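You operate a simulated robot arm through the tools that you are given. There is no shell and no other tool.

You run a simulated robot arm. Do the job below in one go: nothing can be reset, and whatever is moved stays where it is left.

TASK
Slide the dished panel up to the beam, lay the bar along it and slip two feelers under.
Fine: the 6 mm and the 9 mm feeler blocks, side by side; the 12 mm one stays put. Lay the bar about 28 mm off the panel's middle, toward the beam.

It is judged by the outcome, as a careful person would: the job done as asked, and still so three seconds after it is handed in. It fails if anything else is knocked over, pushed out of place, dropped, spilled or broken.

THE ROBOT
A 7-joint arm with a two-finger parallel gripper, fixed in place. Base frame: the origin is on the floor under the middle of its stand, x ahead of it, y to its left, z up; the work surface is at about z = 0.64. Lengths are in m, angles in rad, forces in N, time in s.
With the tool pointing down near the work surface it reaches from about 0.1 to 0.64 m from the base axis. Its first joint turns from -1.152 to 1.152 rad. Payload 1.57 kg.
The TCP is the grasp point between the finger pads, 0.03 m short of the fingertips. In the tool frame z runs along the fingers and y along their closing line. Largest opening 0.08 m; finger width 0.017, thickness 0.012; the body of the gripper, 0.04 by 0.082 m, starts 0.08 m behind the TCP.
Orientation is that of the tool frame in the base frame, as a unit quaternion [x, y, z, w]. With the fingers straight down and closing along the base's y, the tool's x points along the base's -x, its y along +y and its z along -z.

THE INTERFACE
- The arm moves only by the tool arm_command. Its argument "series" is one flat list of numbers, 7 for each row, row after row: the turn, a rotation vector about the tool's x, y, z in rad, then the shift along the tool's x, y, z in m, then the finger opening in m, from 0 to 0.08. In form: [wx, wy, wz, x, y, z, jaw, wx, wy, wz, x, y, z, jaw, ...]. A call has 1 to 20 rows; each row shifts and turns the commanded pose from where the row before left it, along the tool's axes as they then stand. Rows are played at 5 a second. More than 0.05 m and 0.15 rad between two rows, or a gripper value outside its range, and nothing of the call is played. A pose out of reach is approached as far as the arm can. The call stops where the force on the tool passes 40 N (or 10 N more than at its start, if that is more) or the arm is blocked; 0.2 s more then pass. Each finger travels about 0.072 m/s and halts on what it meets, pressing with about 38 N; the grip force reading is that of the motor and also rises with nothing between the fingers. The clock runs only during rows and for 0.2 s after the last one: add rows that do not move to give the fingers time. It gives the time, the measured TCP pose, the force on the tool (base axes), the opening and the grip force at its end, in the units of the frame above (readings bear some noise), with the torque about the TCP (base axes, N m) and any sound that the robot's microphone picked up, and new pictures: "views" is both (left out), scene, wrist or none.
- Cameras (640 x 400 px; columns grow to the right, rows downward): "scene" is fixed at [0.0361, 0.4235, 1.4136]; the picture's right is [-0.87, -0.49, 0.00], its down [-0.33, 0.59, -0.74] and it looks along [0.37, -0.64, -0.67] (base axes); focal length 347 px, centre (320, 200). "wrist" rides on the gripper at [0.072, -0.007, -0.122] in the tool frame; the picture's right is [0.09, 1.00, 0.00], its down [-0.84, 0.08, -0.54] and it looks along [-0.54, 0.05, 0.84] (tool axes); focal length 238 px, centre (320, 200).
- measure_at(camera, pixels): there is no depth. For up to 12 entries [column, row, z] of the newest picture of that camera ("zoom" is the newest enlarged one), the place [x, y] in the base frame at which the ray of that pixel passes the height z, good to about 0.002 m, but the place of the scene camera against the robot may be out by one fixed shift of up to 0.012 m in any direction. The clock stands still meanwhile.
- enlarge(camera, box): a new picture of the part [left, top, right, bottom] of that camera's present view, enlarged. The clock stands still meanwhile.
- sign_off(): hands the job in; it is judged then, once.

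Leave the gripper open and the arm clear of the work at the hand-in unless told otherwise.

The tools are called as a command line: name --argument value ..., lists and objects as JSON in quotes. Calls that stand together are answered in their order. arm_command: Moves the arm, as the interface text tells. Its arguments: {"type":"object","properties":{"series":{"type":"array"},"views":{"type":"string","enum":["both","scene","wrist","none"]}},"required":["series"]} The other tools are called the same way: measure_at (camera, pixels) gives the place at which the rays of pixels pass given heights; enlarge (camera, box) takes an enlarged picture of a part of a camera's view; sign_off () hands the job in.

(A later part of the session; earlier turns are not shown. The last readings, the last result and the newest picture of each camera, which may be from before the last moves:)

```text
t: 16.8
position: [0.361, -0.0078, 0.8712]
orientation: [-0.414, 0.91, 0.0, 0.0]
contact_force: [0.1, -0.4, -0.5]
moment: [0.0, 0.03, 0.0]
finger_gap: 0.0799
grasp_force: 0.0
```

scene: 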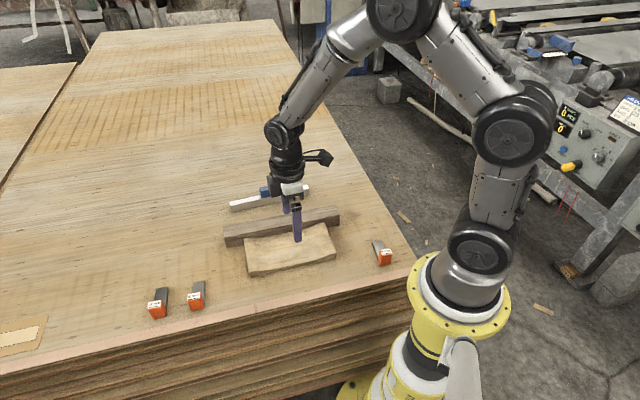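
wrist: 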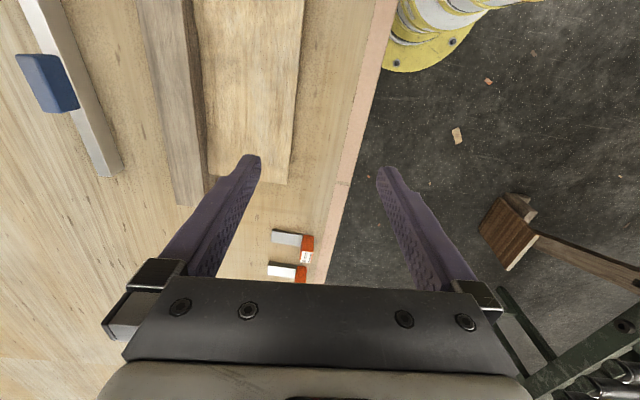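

The jaws now close across the bar, which is at upper left in the wrist view. I'll travel −y toward it, staying above z 0.84, and stop short to re-measure.

arm_command --series '[0, 0, 0, 0, -0.045, 0, 0.08, 0, 0, 0, 0, -0.045, 0, 0.08, 0, 0, 0, 0, -0.045, 0, 0.08, 0, 0, 0, 0, -0.045, 0, 0.08, 0, 0, 0, 0, -0.045, 0.01, 0.08, 0, 0, 0, 0, -0.045, 0.01, 0.08, 0, 0, 0, 0, 0, 0, 0.08]'

enlarge --camera "wrist" --box '[190, 20, 430, 170]'

```text
t: 18.4
position: [0.5643, -0.1877, 0.8518]
orientation: [-0.413, 0.911, -0.001, 0.0]
contact_force: [-0.3, 0.3, -0.4]
moment: [0.04, 0.02, -0.02]
finger_gap: 0.0801
grasp_force: 0.1
```

scene: 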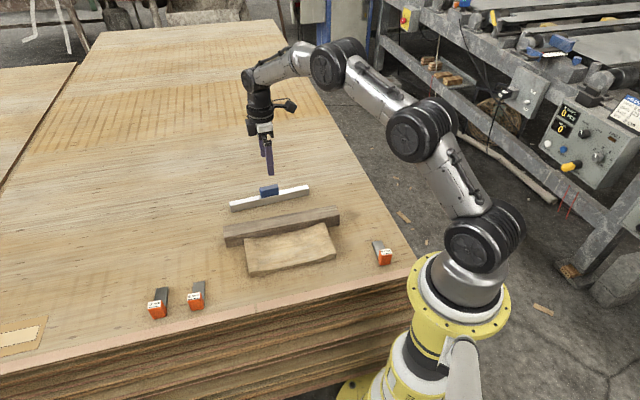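
wrist: 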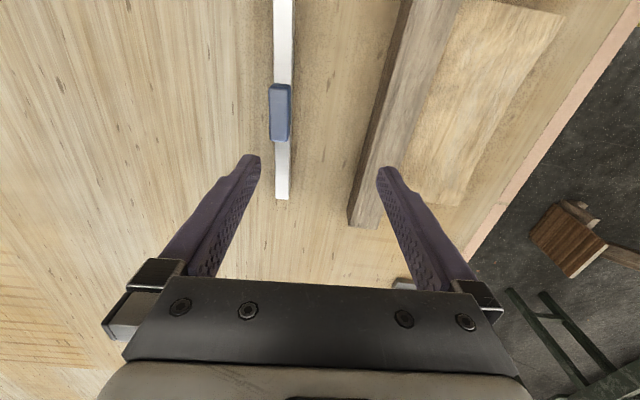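

```text
2.67 times, centred on (310, 95) of wrist
```

zoom: 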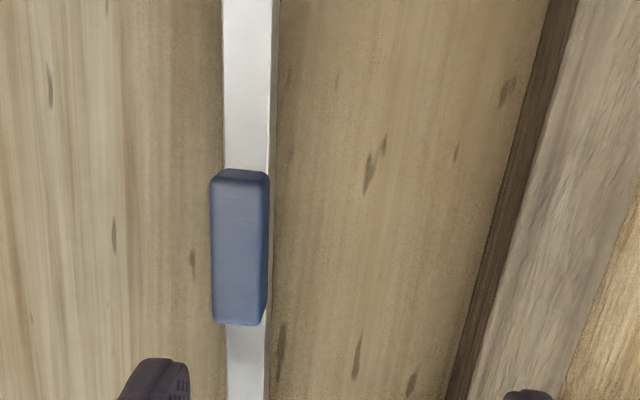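

measure_at --camera "zoom" --pixels '[[213, 182, 0.693], [262, 180, 0.693], [214, 321, 0.693], [259, 323, 0.693], [223, 10, 0.667], [271, 10, 0.667], [279, 10, 0.64], [229, 390, 0.667], [264, 390, 0.667], [225, 165, 0.667], [268, 165, 0.667], [215, 180, 0.7]]'

measure_at --camera "wrist" --pixels '[[275, 199, 0.667], [288, 199, 0.667], [288, 199, 0.64]]'

```text
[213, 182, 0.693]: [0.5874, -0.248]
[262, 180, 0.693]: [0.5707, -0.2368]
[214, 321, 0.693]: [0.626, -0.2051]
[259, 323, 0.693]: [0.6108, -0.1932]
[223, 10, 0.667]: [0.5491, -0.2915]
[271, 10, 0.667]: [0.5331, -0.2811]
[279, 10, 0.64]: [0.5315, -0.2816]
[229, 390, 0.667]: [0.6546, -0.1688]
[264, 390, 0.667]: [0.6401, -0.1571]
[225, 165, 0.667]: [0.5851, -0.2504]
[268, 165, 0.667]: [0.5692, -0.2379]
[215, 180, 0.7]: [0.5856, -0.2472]
```

```text
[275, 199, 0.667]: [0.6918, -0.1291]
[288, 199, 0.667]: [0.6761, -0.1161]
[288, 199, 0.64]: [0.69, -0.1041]
```

The grip block is centred at (0.599,−0.221), with the bar at about 49°. I'll shift over it (about −48 mm in tool y) and check the alignment before going down.

arm_command --series '[0, 0, -0.004, 0.001, -0.024, 0, 0.08, 0, 0, 0, 0.001, -0.024, 0, 0.08, 0, 0, 0, 0, 0, 0.035, 0.08, 0, 0, 0, 0, 0, 0.035, 0.08, 0, 0, 0, 0, 0, 0, 0.08]'

enlarge --camera "wrist" --box '[190, 60, 450, 220]'

```text
t: 19.6
position: [0.5995, -0.2193, 0.7786]
orientation: [-0.415, 0.91, 0.0, 0.0]
contact_force: [-0.2, 0.2, -0.1]
moment: [-0.04, 0.01, 0.01]
finger_gap: 0.0797
grasp_force: 0.0
```

scene: 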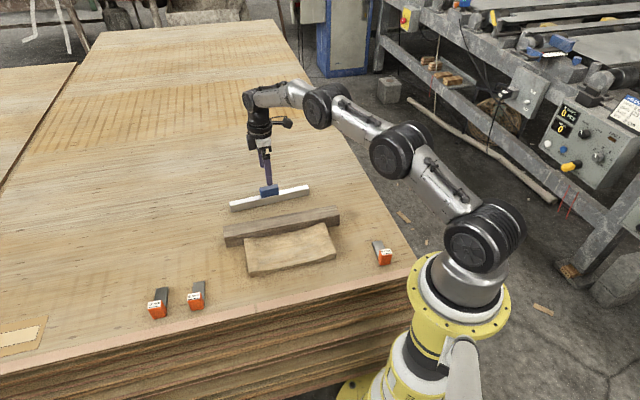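
wrist: 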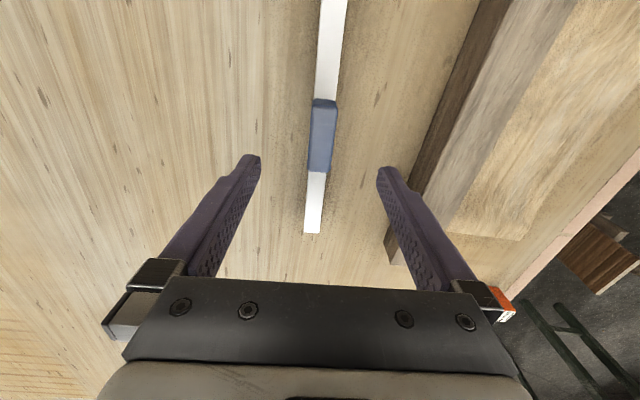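

```text
2.46 times, centred on (320, 140) of wrist
```

zoom: 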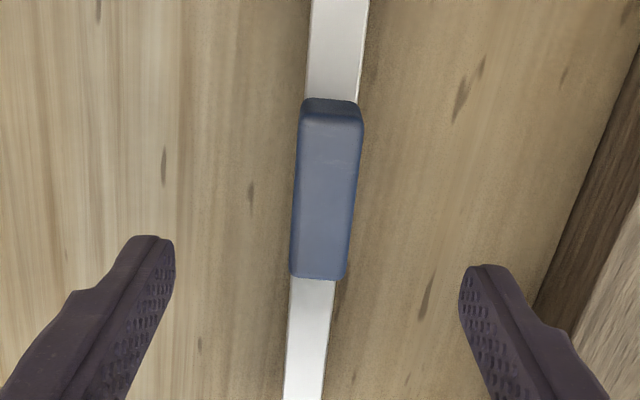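

measure_at --camera "zoom" --pixels '[[303, 112, 0.693], [360, 118, 0.693], [292, 274, 0.693], [344, 278, 0.693], [311, 20, 0.667], [366, 20, 0.667], [286, 390, 0.667], [325, 390, 0.667]]'

```text
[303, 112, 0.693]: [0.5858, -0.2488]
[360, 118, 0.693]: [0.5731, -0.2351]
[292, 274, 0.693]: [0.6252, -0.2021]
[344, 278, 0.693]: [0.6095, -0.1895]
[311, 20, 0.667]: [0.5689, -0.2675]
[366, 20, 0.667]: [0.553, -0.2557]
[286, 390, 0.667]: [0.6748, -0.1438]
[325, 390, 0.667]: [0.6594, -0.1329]
```

The TCP is within 1 mm of the grip's centre. I'll descend to z 0.688, so the tips are beside the bar and about 18 mm above the table, then close.

arm_command --series '[0, 0, 0, 0, 0, 0.035, 0.08, 0, 0, 0, 0, 0, 0.035, 0.08, 0, 0, 0, 0, 0, 0.0206, 0.08, 0, 0, 0, 0, 0, 0, 0.08]' --views "both"

enlarge --camera "scene" --box '[215, 150, 335, 225]'

```text
t: 20.6
position: [0.6, -0.2191, 0.6912]
orientation: [-0.416, 0.909, 0.0, 0.0]
contact_force: [-0.1, -0.9, -0.6]
moment: [0.0, 0.01, 0.02]
finger_gap: 0.0801
grasp_force: 0.0
```

scene: 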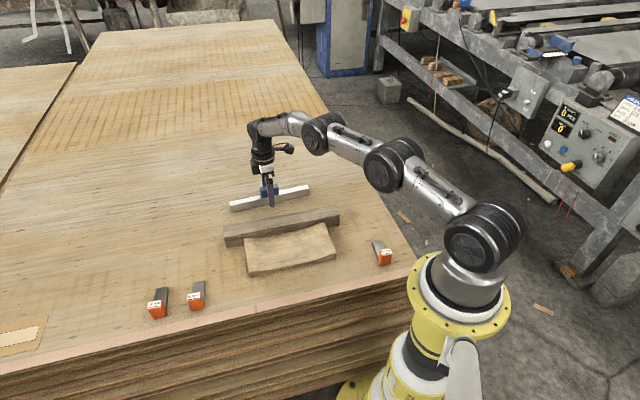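
wrist: 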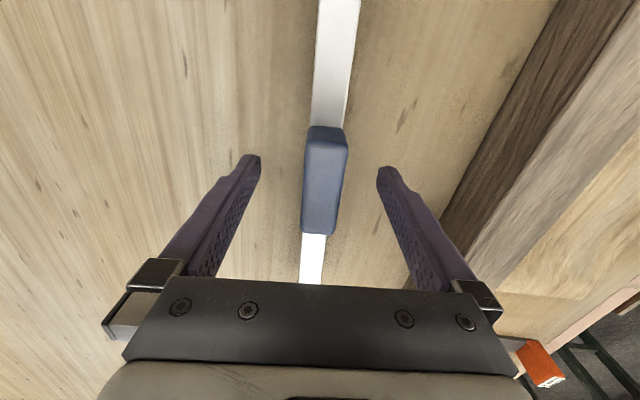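

```text
5.33 times, centred on (275, 188) of scene
```

zoom: 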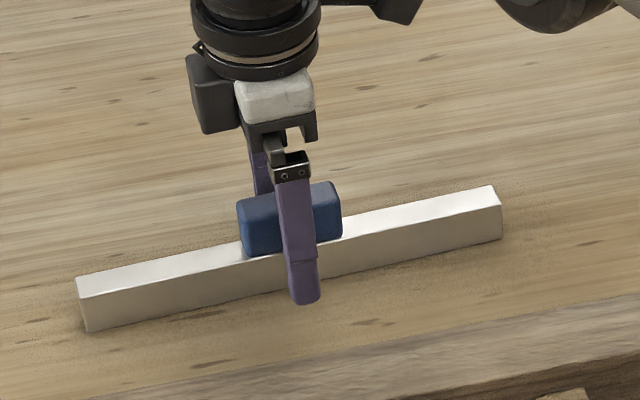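

Both fingers straddle the grip. Closing now, with hold rows to let the fingers finish.

arm_command --series '[0, 0, 0, 0, 0, 0, 0.03, 0, 0, 0, 0, 0, 0, 0.01, 0, 0, 0, 0, 0, 0, 0.01, 0, 0, 0, 0, 0, 0, 0.01, 0, 0, 0, 0, 0, 0, 0.01, 0, 0, 0, 0, 0, 0, 0.01]'

```text
t: 22.0
position: [0.5996, -0.2186, 0.6898]
orientation: [-0.415, 0.91, 0.001, 0.0]
contact_force: [-0.7, 1.9, 1.6]
moment: [-0.08, 0.14, -0.09]
finger_gap: 0.0218
grasp_force: 34.8
```

scene: 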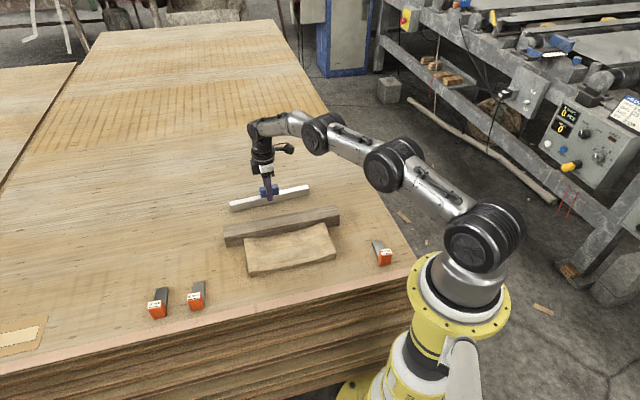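
wrist: 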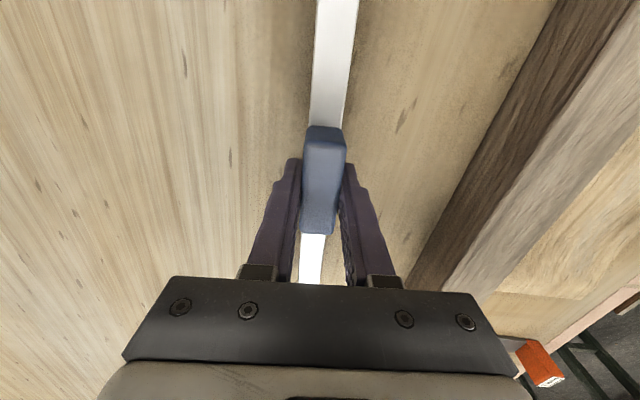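

The bar is gripped (gap 21.8 mm, 35 N). I'll lift it 0.1 m straight up and check the hold.

arm_command --series '[0, 0, 0, 0, 0, -0.01, 0.01, 0, 0, 0, 0, 0, -0.02, 0.01, 0, 0, 0, 0, 0, -0.035, 0.01, 0, 0, 0, 0, 0, -0.035, 0.01, 0, 0, 0.067, 0, 0, 0, 0.01, 0, 0, 0, 0, 0, 0, 0.01]'

enlarge --camera "scene" --box '[215, 140, 335, 225]'

```text
t: 23.4
position: [0.5995, -0.2163, 0.7903]
orientation: [-0.384, 0.923, 0.0, 0.0]
contact_force: [0.4, 0.3, -2.4]
moment: [-0.02, -0.03, -0.01]
finger_gap: 0.0218
grasp_force: 34.1
```

scene: 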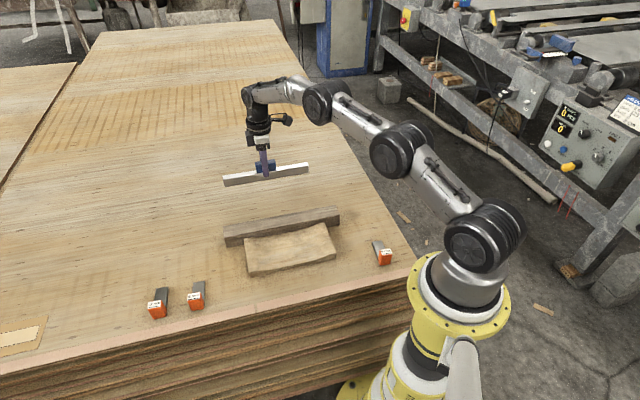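
wrist: 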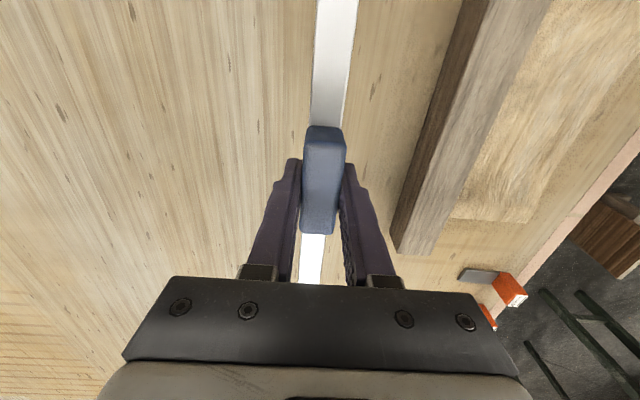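

```text
4.71 times, centred on (275, 182) of scene
```

zoom: 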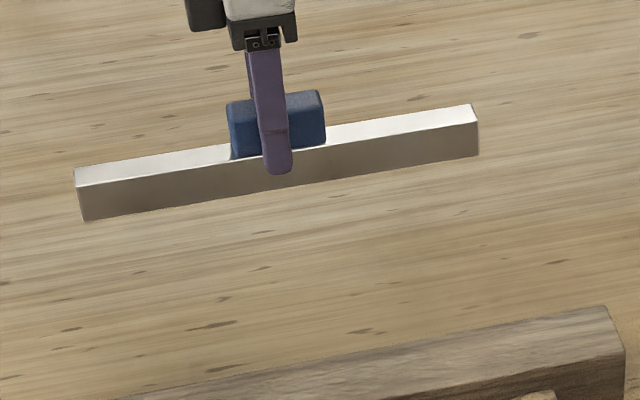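

The bar hangs level. I'll move it high (bar bottom about 0.74, well over the beam) to above the target line, 28 mm beamward of the panel's middle.

arm_command --series '[0, 0, 0, 0.0039, 0.0386, 0, 0.01, 0, 0, 0, 0.0039, 0.0386, 0, 0.01, 0, 0, 0, 0.0039, 0.0386, 0, 0.01, 0, 0, 0, 0.0039, 0.0386, 0, 0.01, 0, 0, 0, 0.0039, 0.0386, 0, 0.01, 0, 0, 0, 0, 0, 0, 0.01]'

enlarge --camera "wrist" --box '[230, 0, 530, 187]'

enlarge --camera "scene" --box '[215, 170, 355, 285]'

```text
t: 24.8
position: [0.4485, -0.0934, 0.7898]
orientation: [-0.384, 0.923, 0.0, 0.0]
contact_force: [-0.6, -1.1, -2.3]
moment: [0.01, -0.01, -0.01]
finger_gap: 0.0216
grasp_force: 35.1
```

scene: 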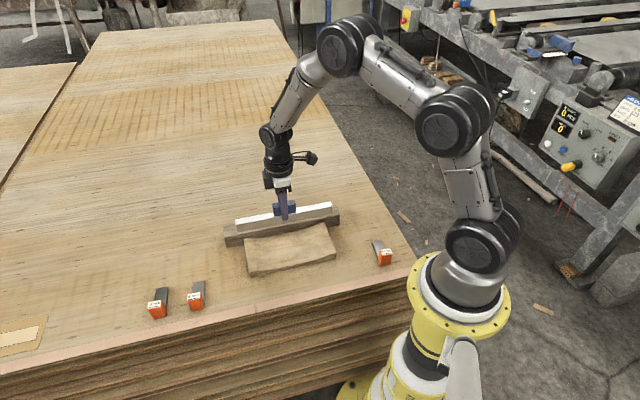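
wrist: 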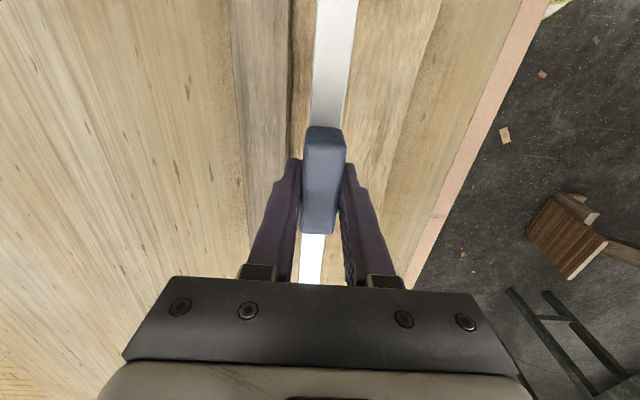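

```text
2.13 times, centred on (380, 94) of wrist
```

zoom: 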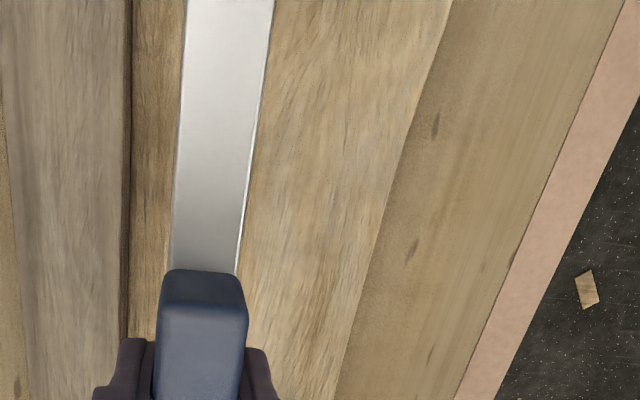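

```text
3.48 times, centred on (285, 228) of scene
```

zoom: 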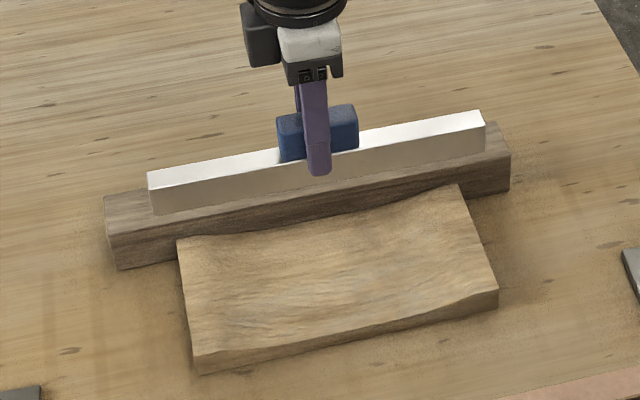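

measure_at --camera "wrist" --pixels '[[440.9, 9.6, 0.651], [416.6, 94, 0.651], [391.7, 178.4, 0.651], [291.4, 9.6, 0.655], [289, 94, 0.651], [287.2, 155, 0.651], [317.2, 9.6, 0.767], [358.4, 9.6, 0.767], [310.6, 108.1, 0.767], [343, 108.1, 0.767], [441, 9.6, 0.66], [391.7, 178.4, 0.655]]'

measure_at --camera "zoom" --pixels '[[178, 240, 0.66], [460, 184, 0.66], [497, 290, 0.66], [194, 358, 0.66], [120, 268, 0.64], [510, 189, 0.64], [197, 374, 0.64], [498, 308, 0.64]]'

```text
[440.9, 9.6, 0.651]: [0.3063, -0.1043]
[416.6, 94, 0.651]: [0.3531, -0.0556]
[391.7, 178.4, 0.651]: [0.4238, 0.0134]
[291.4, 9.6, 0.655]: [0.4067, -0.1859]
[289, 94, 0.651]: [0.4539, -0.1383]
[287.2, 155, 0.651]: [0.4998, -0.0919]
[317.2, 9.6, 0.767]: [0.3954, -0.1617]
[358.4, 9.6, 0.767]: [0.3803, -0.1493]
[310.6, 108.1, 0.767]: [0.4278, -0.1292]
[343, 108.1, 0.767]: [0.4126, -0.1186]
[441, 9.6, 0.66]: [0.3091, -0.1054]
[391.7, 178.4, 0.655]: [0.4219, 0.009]
```

```text
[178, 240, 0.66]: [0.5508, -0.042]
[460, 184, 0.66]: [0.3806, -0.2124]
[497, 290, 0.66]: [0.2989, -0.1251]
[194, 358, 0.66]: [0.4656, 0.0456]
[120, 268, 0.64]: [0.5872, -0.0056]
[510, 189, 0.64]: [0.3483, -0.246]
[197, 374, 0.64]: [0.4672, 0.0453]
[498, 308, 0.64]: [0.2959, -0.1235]
```

The bar's line reads n≈0.385. The panel's middle is estimated at n≈0.357, which makes the offset about 28 mm. To confirm, I'll check the panel edges at higher zoom.

enlarge --camera "wrist" --box '[380, 60, 440, 97]'

measure_at --camera "zoom" --pixels '[[320, 200, 0.651], [360, 200, 0.651]]'

enlarge --camera "wrist" --box '[260, 60, 320, 97]'

measure_at --camera "zoom" --pixels '[[320, 200, 0.651], [360, 200, 0.651], [320, 200, 0.64], [320, 200, 0.68]]'

```text
10.67 times, centred on (410, 78) of wrist
```

zoom: 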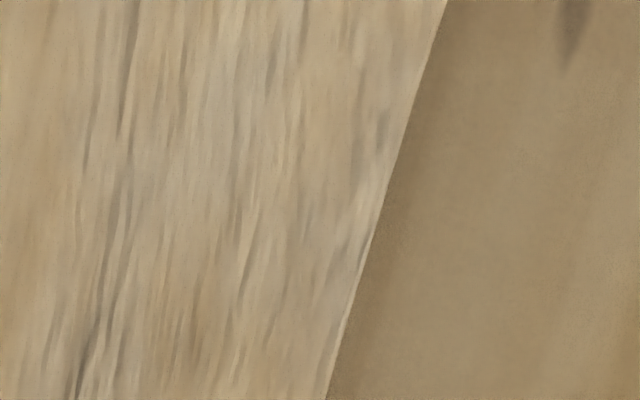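

```text
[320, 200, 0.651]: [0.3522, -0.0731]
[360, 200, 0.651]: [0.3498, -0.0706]
```

```text
10.67 times, centred on (290, 78) of wrist
```

zoom: 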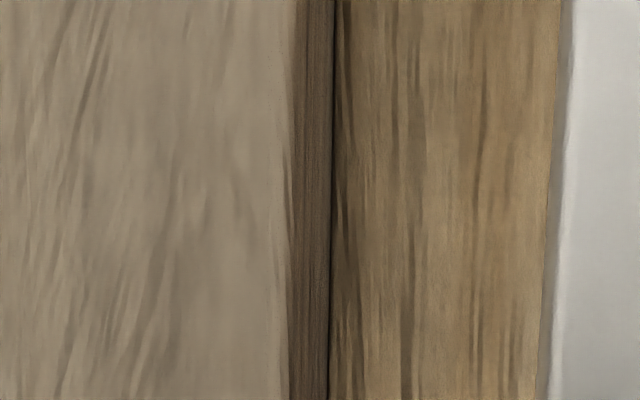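

```text
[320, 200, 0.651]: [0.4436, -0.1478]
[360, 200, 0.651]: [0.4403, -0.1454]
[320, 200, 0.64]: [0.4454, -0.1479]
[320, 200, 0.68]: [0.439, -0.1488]
```

The near edge reads n≈0.2955 and the beam joint n≈0.4176, so the panel's middle is at n≈0.3566 and the bar target at 0.3846. The bar is within about 0.5 mm of that. I'll lower 65 mm first, then go in small steps until it touches.

arm_command --series '[0, 0, 0, 0, 0, 0.035, 0.01, 0, 0, 0, 0, 0, 0.03, 0.01, 0, 0, 0, 0, 0, 0.005, 0.01, 0, 0, 0, 0, 0, 0, 0.01]'

enlarge --camera "scene" --box '[215, 190, 355, 285]'

```text
t: 25.8
position: [0.449, -0.0961, 0.72]
orientation: [-0.384, 0.923, -0.001, 0.0]
contact_force: [-0.1, 0.7, -3.2]
moment: [0.0, 0.0, 0.01]
finger_gap: 0.0217
grasp_force: 34.7
```

scene: 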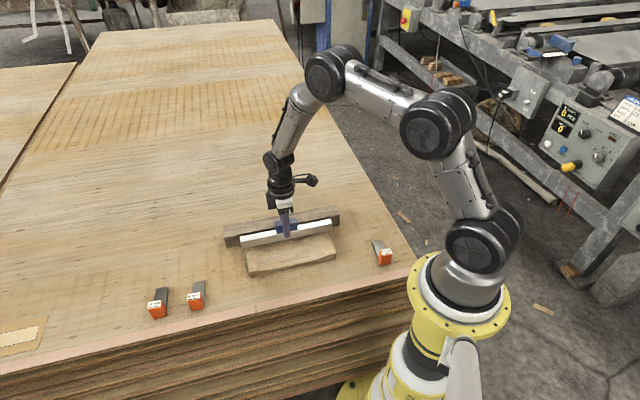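
wrist: 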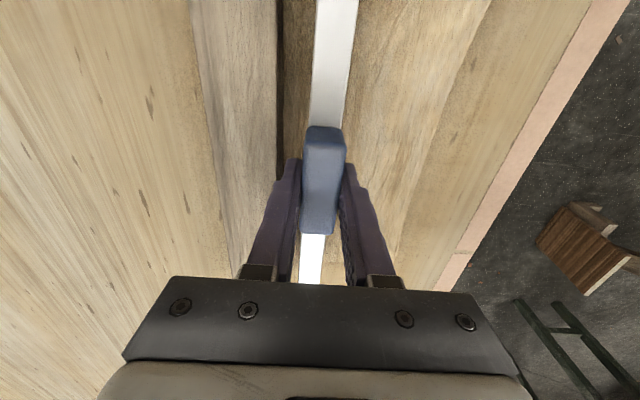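

```text
4.21 times, centred on (285, 238) of scene
```

zoom: 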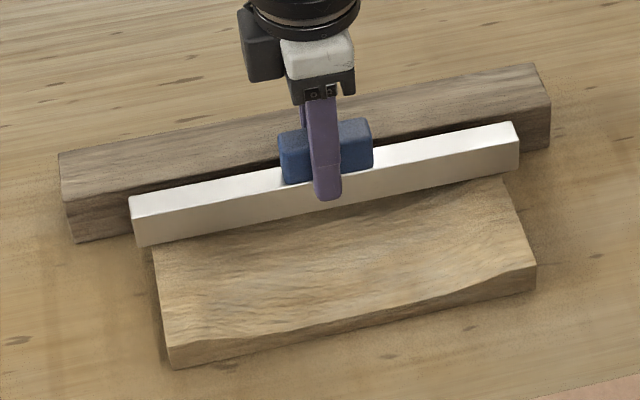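

About 10 mm remains. I'll lower in 2 mm then 1 mm rows while watching the vertical force.

arm_command --series '[0, 0, 0, 0, 0, 0.002, 0.01, 0, 0, 0, 0, 0, 0.002, 0.01, 0, 0, 0, 0, 0, 0.002, 0.01, 0, 0, 0, 0, 0, 0.001, 0.01, 0, 0, 0, 0, 0, 0, 0.01]' --views "none"

arm_command --series '[0, 0, 0, 0, 0, 0.001, 0.01, 0, 0, 0, 0, 0, 0, 0.01]' --views "none"

arm_command --series '[0, 0, 0, 0, 0, 0.001, 0.01, 0, 0, 0, 0, 0, 0, 0.01]' --views "scene"

enlarge --camera "scene" --box '[235, 200, 345, 260]'

```text
t: 27.0
position: [0.4497, -0.096, 0.7155]
orientation: [-0.385, 0.923, -0.001, 0.001]
contact_force: [-7.2, 4.3, 27.1]
moment: [0.29, 0.3, 0.0]
finger_gap: 0.0216
grasp_force: 34.6
```

```text
t: 27.6
position: [0.4508, -0.0967, 0.714]
orientation: [-0.385, 0.923, -0.002, 0.002]
contact_force: [-1.9, 7.2, 27.4]
moment: [0.24, 0.27, 0.01]
finger_gap: 0.0218
grasp_force: 34.8
```

```text
t: 28.2
position: [0.4466, -0.0961, 0.7091]
orientation: [-0.385, 0.923, 0.002, -0.002]
contact_force: [-0.1, -0.3, -3.1]
moment: [-0.01, 0.0, -0.01]
finger_gap: 0.0218
grasp_force: 34.3
```

scene: 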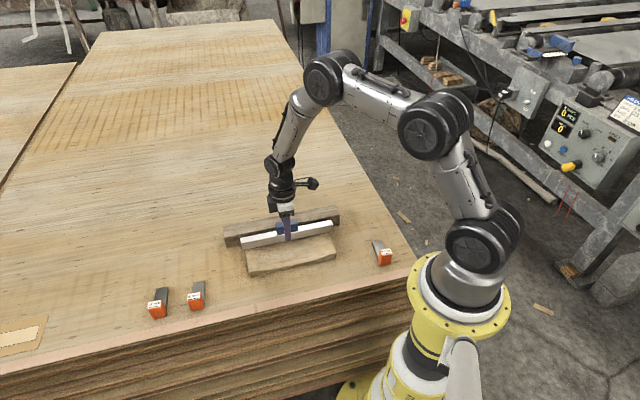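

```text
5.82 times, centred on (290, 230) of scene
```

zoom: 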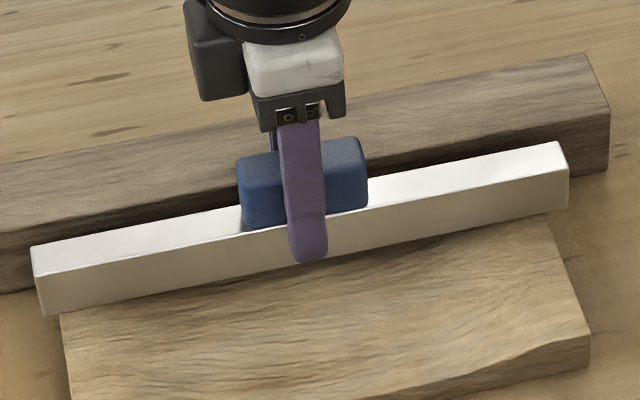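

The vertical force rose to 27 N at z≈0.714, then fell back to the bar's own weight at z 0.709. Something held briefly and then let go. I shouldn't move further until I understand what happened, so I'll look closely at everything.

arm_command --series '[0, 0, 0, 0, 0, 0, 0.01]'

enlarge --camera "scene" --box '[218, 205, 298, 255]'

enlarge --camera "scene" --box '[275, 195, 355, 245]'

enlarge --camera "wrist" --box '[190, 0, 510, 200]'

```text
t: 28.6
position: [0.4485, -0.0952, 0.7118]
orientation: [-0.384, 0.923, 0.001, -0.001]
contact_force: [0.3, -0.1, -2.6]
moment: [0.0, -0.02, 0.02]
finger_gap: 0.0217
grasp_force: 34.8
```

scene: 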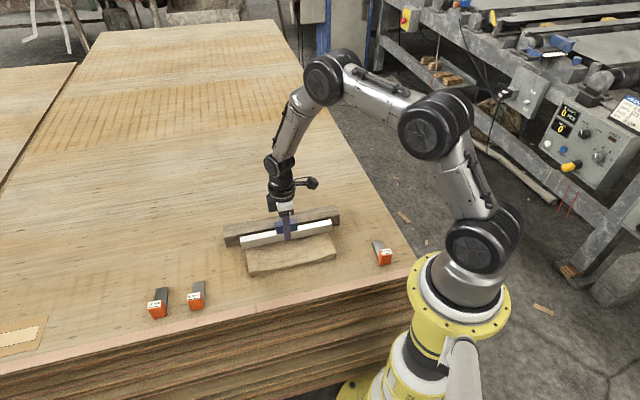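
wrist: 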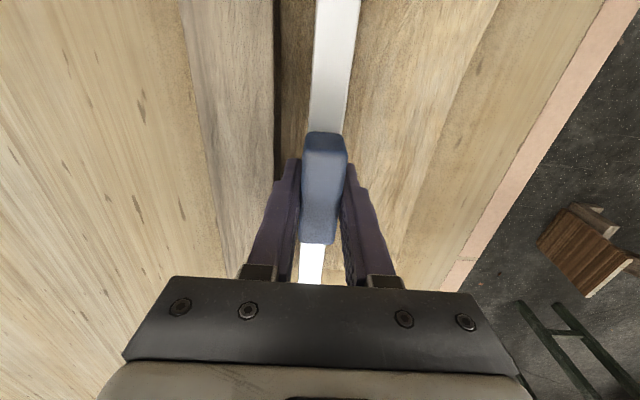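

```text
8.00 times, centred on (258, 230) of scene
```

zoom: 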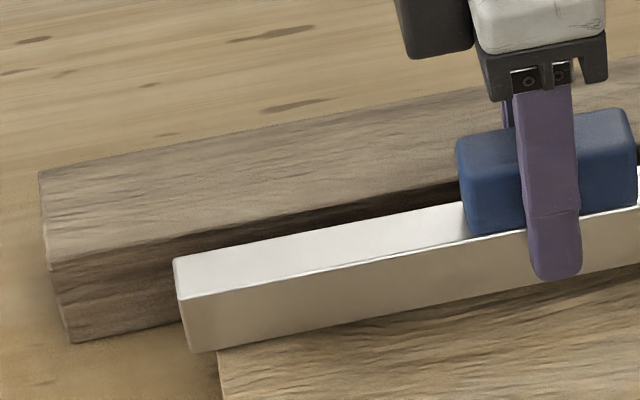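

```text
8.00 times, centred on (315, 220) of scene
```

zoom: 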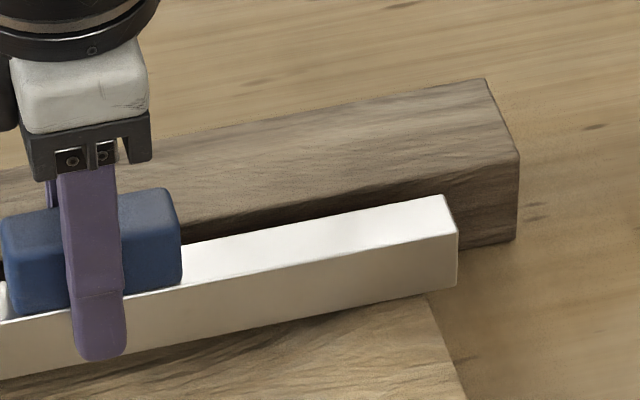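

```text
2.00 times, centred on (350, 100) of wrist
```

zoom: 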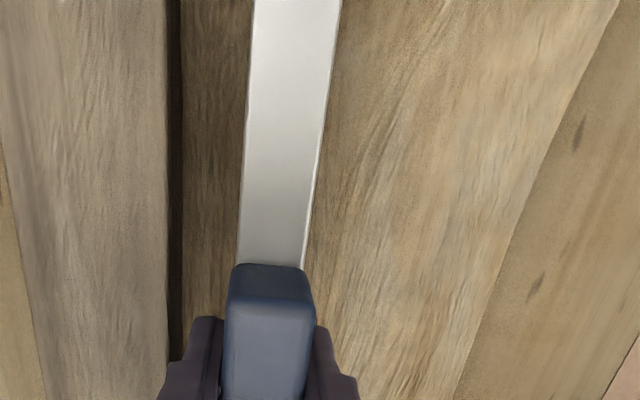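

In the wrist view the grip block sits about 5 mm higher between the fingers than before. So the bar did touch the panel's raised ends at TCP z≈0.7155. My panel thickness estimate was too small; it's really about 24–25 mm. I kept pressing, the bar slipped up in the grip, and the arm sprang back. Nothing else has moved. I'll lower one very small step and read the force before doing anything more.

arm_command --series '[0, 0, 0, 0, 0, 0.0005, 0.01, 0, 0, 0, 0, 0, 0, 0.01]' --views "none"

```text
t: 29.2
position: [0.4488, -0.0947, 0.7113]
orientation: [-0.384, 0.923, 0.0, -0.001]
contact_force: [-0.8, -0.3, -2.9]
moment: [-0.03, -0.02, 0.01]
finger_gap: 0.0221
grasp_force: 35.2
```

Still just the bar's weight. Another 0.5 mm.

arm_command --series '[0, 0, 0, 0, 0, 0.0005, 0.01, 0, 0, 0, 0, 0, 0, 0.01]' --views "none"

```text
t: 29.8
position: [0.4487, -0.0961, 0.7108]
orientation: [-0.384, 0.923, 0.0, 0.0]
contact_force: [0.3, -0.1, -2.6]
moment: [-0.01, -0.02, -0.01]
finger_gap: 0.0217
grasp_force: 34.3
```

No contact yet. Another 0.5 mm.

arm_command --series '[0, 0, 0, 0, 0, 0.0005, 0.01, 0, 0, 0, 0, 0, 0, 0.01]' --views "none"

```text
t: 30.4
position: [0.4486, -0.0969, 0.7095]
orientation: [-0.384, 0.923, 0.0, 0.0]
contact_force: [0.2, 0.3, -2.9]
moment: [0.02, 0.0, 0.01]
finger_gap: 0.0219
grasp_force: 34.4
```

Still hanging free. I'll take another 0.5 mm, with a look at the gap.

arm_command --series '[0, 0, 0, 0, 0, 0.0005, 0.01, 0, 0, 0, 0, 0, 0, 0.01]' --views "both"

enlarge --camera "scene" --box '[232, 228, 272, 253]'

enlarge --camera "scene" --box '[305, 215, 345, 240]'

```text
t: 31.0
position: [0.4501, -0.0956, 0.7089]
orientation: [-0.385, 0.923, -0.001, -0.001]
contact_force: [-1.3, 0.0, 3.1]
moment: [-0.55, 0.59, -0.05]
finger_gap: 0.0218
grasp_force: 34.3
```

scene: 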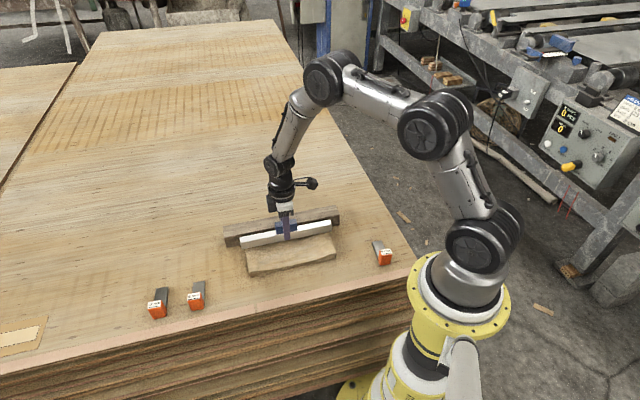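
wrist: 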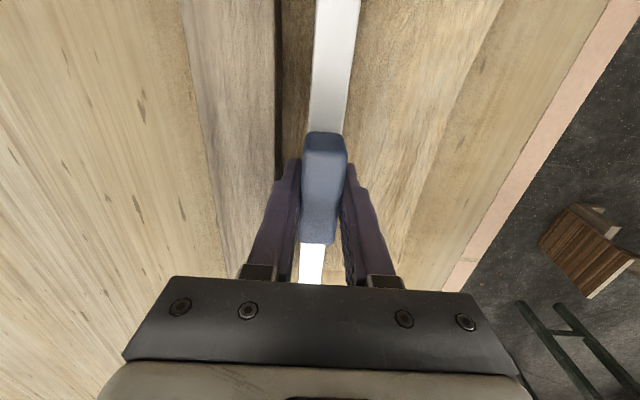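

```text
16.00 times, centred on (252, 240) of scene
```

zoom: 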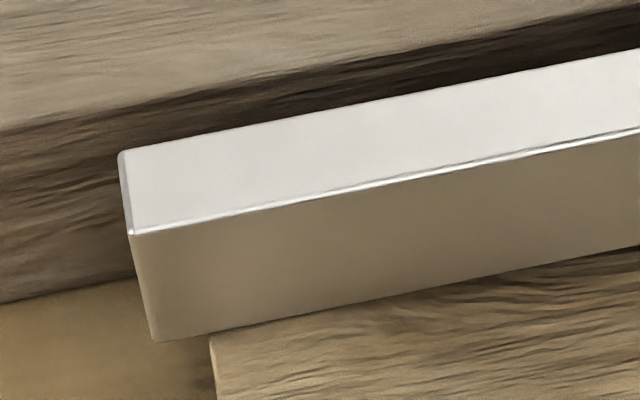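

```text
16.00 times, centred on (325, 228) of scene
```

zoom: 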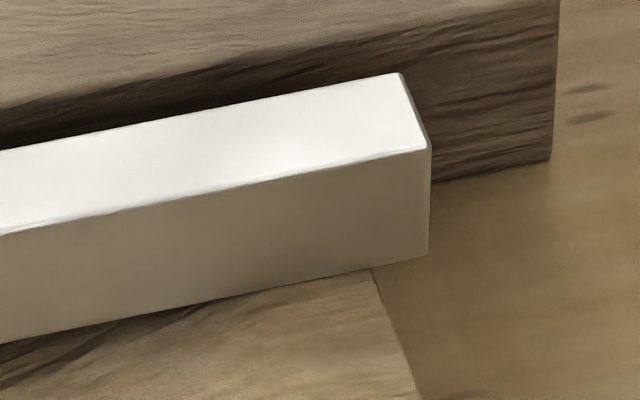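

Contact is now at the low-l end first (moment −0.55/0.59, about +3 N). One more 0.5 mm should seat the other end.

arm_command --series '[0, 0, 0, 0, 0, 0.0005, 0.01, 0, 0, 0, 0, 0, 0, 0.01]' --views "none"

```text
t: 31.6
position: [0.4501, -0.0963, 0.7091]
orientation: [-0.385, 0.923, 0.0, 0.0]
contact_force: [-4.2, -3.1, 10.4]
moment: [-0.6, 0.73, -0.07]
finger_gap: 0.0216
grasp_force: 34.8
```

Both ends now carry load (about 13 N in total). I'll release by opening only to 0.031, so the beam-side finger (about 9 mm clear) doesn't reach the beam.

arm_command --series '[0, 0, 0, 0, 0, -0.0005, 0.024, 0, 0, 0, 0, 0, 0, 0.028, 0, 0, 0, 0, 0, 0, 0.031, 0, 0, 0, 0, 0, 0, 0.031]'

enlarge --camera "scene" --box '[218, 195, 350, 278]'

enlarge --camera "wrist" --box '[190, 80, 450, 240]'

```text
t: 32.6
position: [0.4493, -0.0955, 0.7093]
orientation: [-0.385, 0.923, 0.0, 0.0]
contact_force: [-0.5, 0.7, 0.7]
moment: [0.01, -0.01, 0.05]
finger_gap: 0.0313
grasp_force: 0.0
```

scene: 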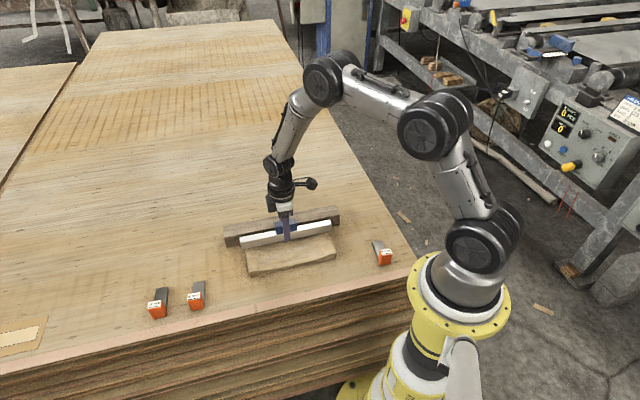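
wrist: 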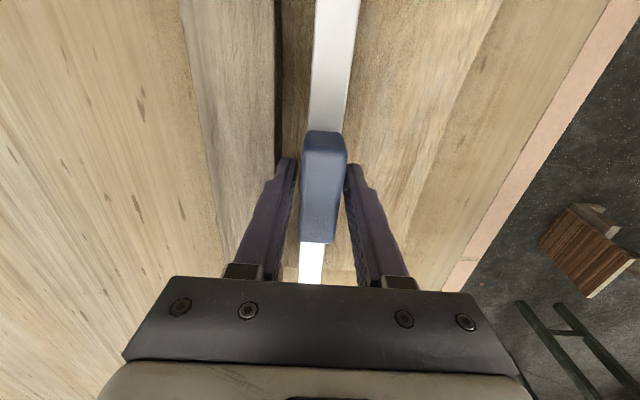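

```text
4.82 times, centred on (284, 236) of scene
```

zoom: 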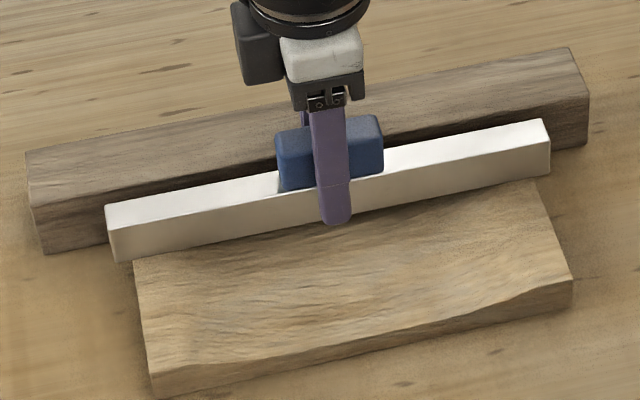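

```text
2.46 times, centred on (320, 160) of wrist
```

zoom: 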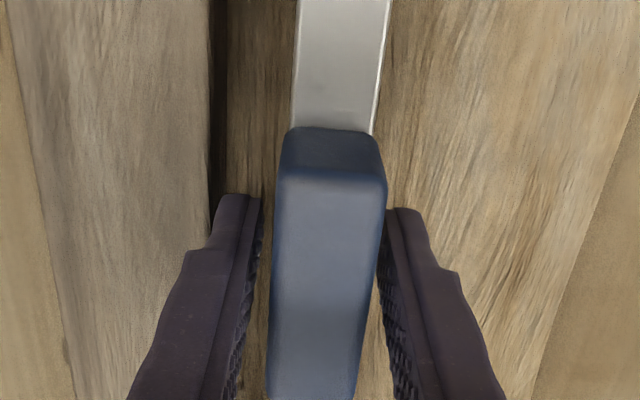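

The jaws are free on both sides and the bar lies on the panel. I'll rise straight up with the opening unchanged, then look at the whole.

arm_command --series '[0, 0, 0, 0, 0, -0.01, 0.031, 0, 0, 0, 0, 0, -0.02, 0.031, 0, 0, 0, 0, 0, -0.035, 0.031, 0, 0, 0, 0, 0, -0.04, 0.05, 0, 0, 0, 0, 0, -0.04, 0.08, 0, 0, 0, 0, 0, 0, 0.08]'

enlarge --camera "scene" --box '[218, 195, 350, 278]'

enlarge --camera "wrist" --box '[190, 0, 510, 200]'

```text
t: 34.0
position: [0.4509, -0.0958, 0.8555]
orientation: [-0.385, 0.923, -0.001, 0.0]
contact_force: [-0.6, 0.4, -0.8]
moment: [-0.02, 0.01, -0.03]
finger_gap: 0.0801
grasp_force: 0.2
```

scene: 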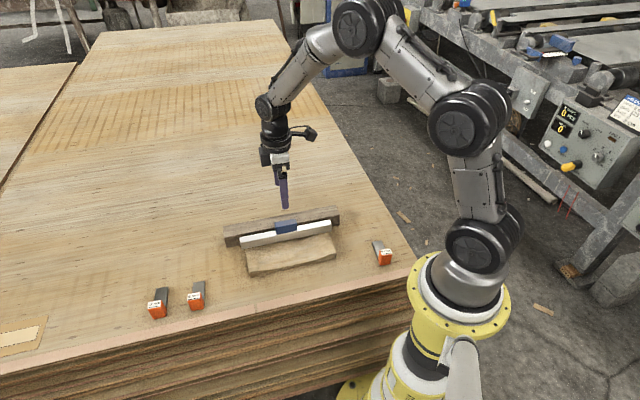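
wrist: 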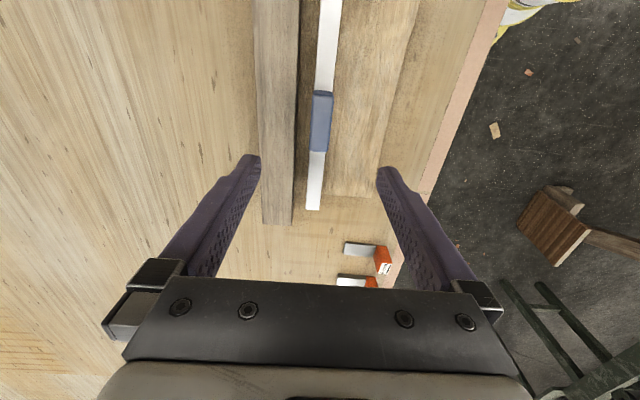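

```text
4.82 times, centred on (284, 236) of scene
```

zoom: 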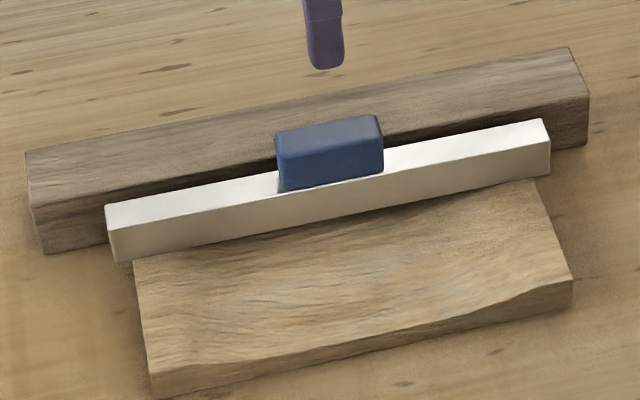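

```text
2.00 times, centred on (350, 100) of wrist
```

zoom: 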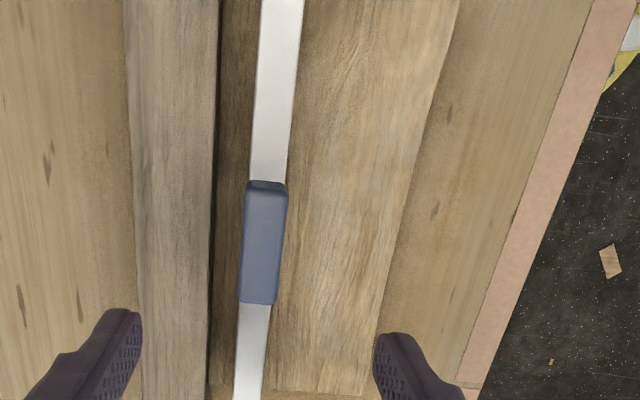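

Bar placed. I'll check its offset from the panel's middle from this view.

measure_at --camera "zoom" --pixels '[[257, 100, 0.692], [296, 100, 0.692], [236, 350, 0.692], [267, 350, 0.692], [440, 100, 0.655], [393, 290, 0.655], [217, 100, 0.655], [210, 350, 0.655], [376, 392, 0.665], [205, 397, 0.665]]'

enlarge --camera "wrist" --box '[340, 90, 420, 140]'

measure_at --camera "zoom" --pixels '[[320, 200, 0.655], [400, 200, 0.655]]'

enlarge --camera "wrist" --box '[270, 90, 350, 140]'

measure_at --camera "zoom" --pixels '[[160, 200, 0.655], [160, 200, 0.68], [320, 200, 0.692], [400, 200, 0.692]]'

```text
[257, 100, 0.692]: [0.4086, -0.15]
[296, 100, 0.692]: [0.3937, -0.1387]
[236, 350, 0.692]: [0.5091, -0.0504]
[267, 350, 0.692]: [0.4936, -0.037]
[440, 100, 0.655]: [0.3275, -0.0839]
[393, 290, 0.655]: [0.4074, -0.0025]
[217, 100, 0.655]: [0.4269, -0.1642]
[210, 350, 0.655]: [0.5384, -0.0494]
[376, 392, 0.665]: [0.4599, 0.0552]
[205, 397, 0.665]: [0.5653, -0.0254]
```

```text
8.00 times, centred on (380, 115) of wrist
```

zoom: 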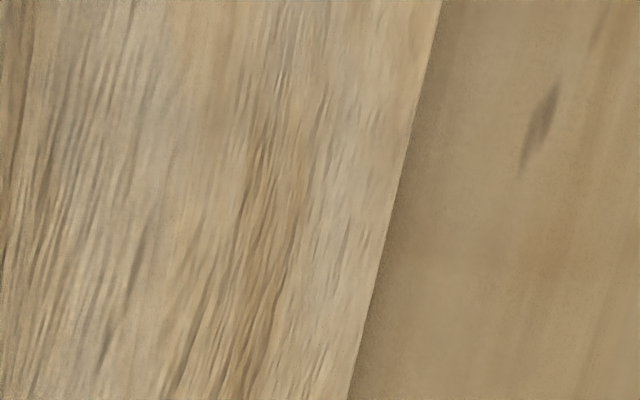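

```text
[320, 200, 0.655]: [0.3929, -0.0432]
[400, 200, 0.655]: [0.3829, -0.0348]
```

```text
8.00 times, centred on (310, 115) of wrist
```

zoom: 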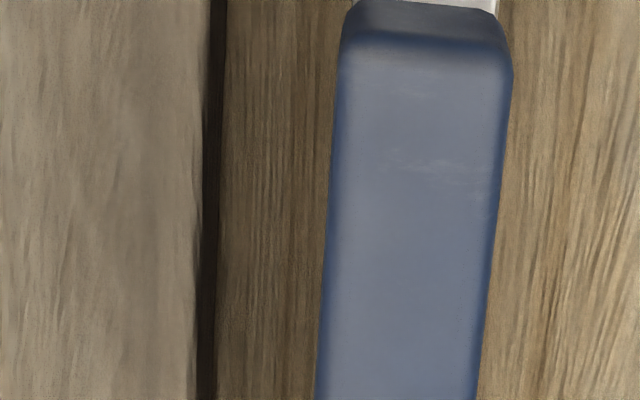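

```text
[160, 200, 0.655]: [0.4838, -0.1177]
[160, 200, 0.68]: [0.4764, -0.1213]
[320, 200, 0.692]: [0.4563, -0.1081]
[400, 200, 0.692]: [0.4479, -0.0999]
```

The bar lies at n≈0.3865 with the panel's middle at n≈0.357, so it's about 28–30 mm off toward the beam, and parallel. Now the 9 mm feeler, near (0.19,−0.20). I'll turn slightly to match its axis and travel there, staying high.

arm_command --series '[0, 0, 0.133, 0, 0, 0, 0.08, 0, 0, 0, 0.0437, 0.01175, 0.004, 0.08, 0, 0, 0, 0.0437, 0.01175, 0.004, 0.08, 0, 0, 0, 0.0437, 0.01175, 0.004, 0.08, 0, 0, 0, 0.0437, 0.01175, 0.004, 0.08, 0, 0, 0, 0.0437, 0.01175, 0.004, 0.08, 0, 0, 0, 0.0437, 0.01175, 0.004, 0.08, 0, 0, 0, 0, 0, 0, 0.08]'

```text
t: 35.8
position: [0.1976, -0.2033, 0.8305]
orientation: [-0.322, 0.947, 0.0, 0.0]
contact_force: [-0.1, 0.8, -0.5]
moment: [0.01, -0.02, -0.01]
finger_gap: 0.08
grasp_force: 0.1
```

scene: 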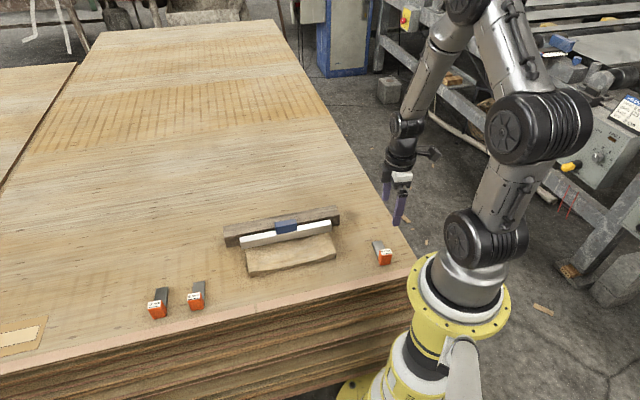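
wrist: 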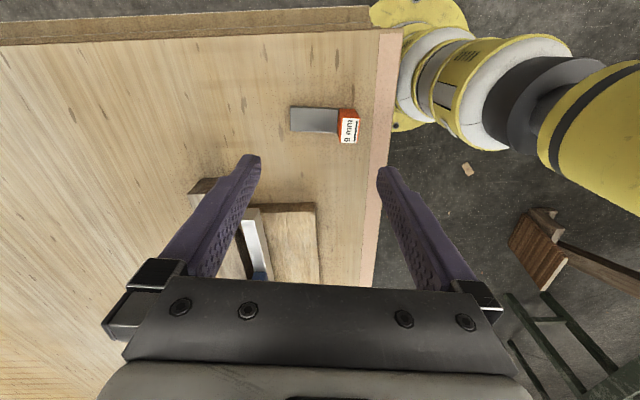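

The 9 mm feeler is visible at (290–358,107–143). Enlarging and measuring.

enlarge --camera "wrist" --box '[275, 90, 375, 155]'

enlarge --camera "scene" --box '[355, 230, 405, 272]'

```text
6.15 times, centred on (325, 122) of wrist
```

zoom: 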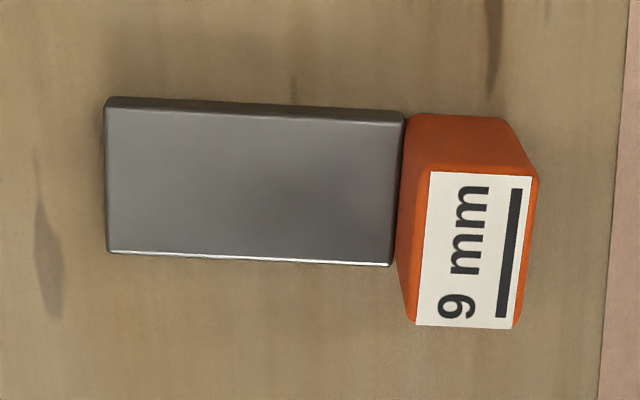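

```text
9.52 times, centred on (380, 251) of scene
```

zoom: 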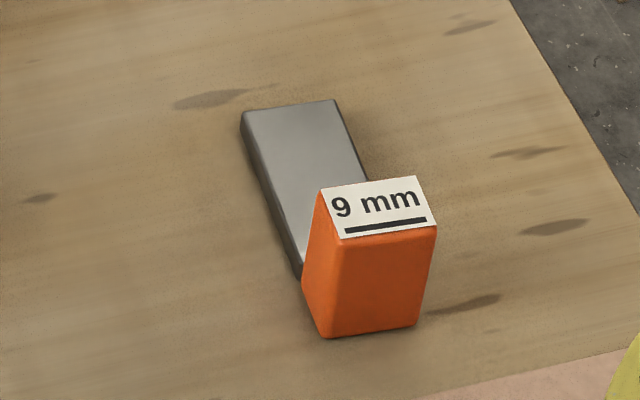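

measure_at --camera "wrist" --pixels '[[290.55, 107.7, 0.649], [290.9, 130.45, 0.649], [338.5, 109.0, 0.649], [336.9, 132.4, 0.649], [339.3, 108.2, 0.64], [355.1, 108.7, 0.64], [343.2, 117.45, 0.68], [360.3, 118.4, 0.68], [357.2, 142.8, 0.68], [340.3, 142.15, 0.68], [343.2, 117.45, 0.67], [360.3, 118.4, 0.67]]'

measure_at --camera "zoom" --pixels '[[320, 190, 0.68], [415, 176, 0.68], [438, 226, 0.68], [342, 239, 0.68], [322, 338, 0.64], [415, 326, 0.64], [322, 338, 0.642], [240, 118, 0.649]]'

```text
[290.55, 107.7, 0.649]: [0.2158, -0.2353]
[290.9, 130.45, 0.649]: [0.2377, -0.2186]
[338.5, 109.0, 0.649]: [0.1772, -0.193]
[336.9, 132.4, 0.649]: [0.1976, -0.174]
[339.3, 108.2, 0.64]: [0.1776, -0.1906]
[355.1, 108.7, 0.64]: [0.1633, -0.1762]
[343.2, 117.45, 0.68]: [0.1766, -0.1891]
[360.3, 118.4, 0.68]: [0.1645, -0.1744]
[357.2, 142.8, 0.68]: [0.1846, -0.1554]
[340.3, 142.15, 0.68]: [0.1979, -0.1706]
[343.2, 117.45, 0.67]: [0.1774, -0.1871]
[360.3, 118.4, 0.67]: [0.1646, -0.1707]
```

```text
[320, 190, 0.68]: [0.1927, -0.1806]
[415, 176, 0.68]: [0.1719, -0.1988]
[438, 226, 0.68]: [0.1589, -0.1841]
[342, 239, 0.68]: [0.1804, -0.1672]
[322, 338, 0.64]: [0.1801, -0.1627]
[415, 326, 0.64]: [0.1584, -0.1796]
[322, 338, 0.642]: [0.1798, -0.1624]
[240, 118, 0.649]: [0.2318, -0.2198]
```

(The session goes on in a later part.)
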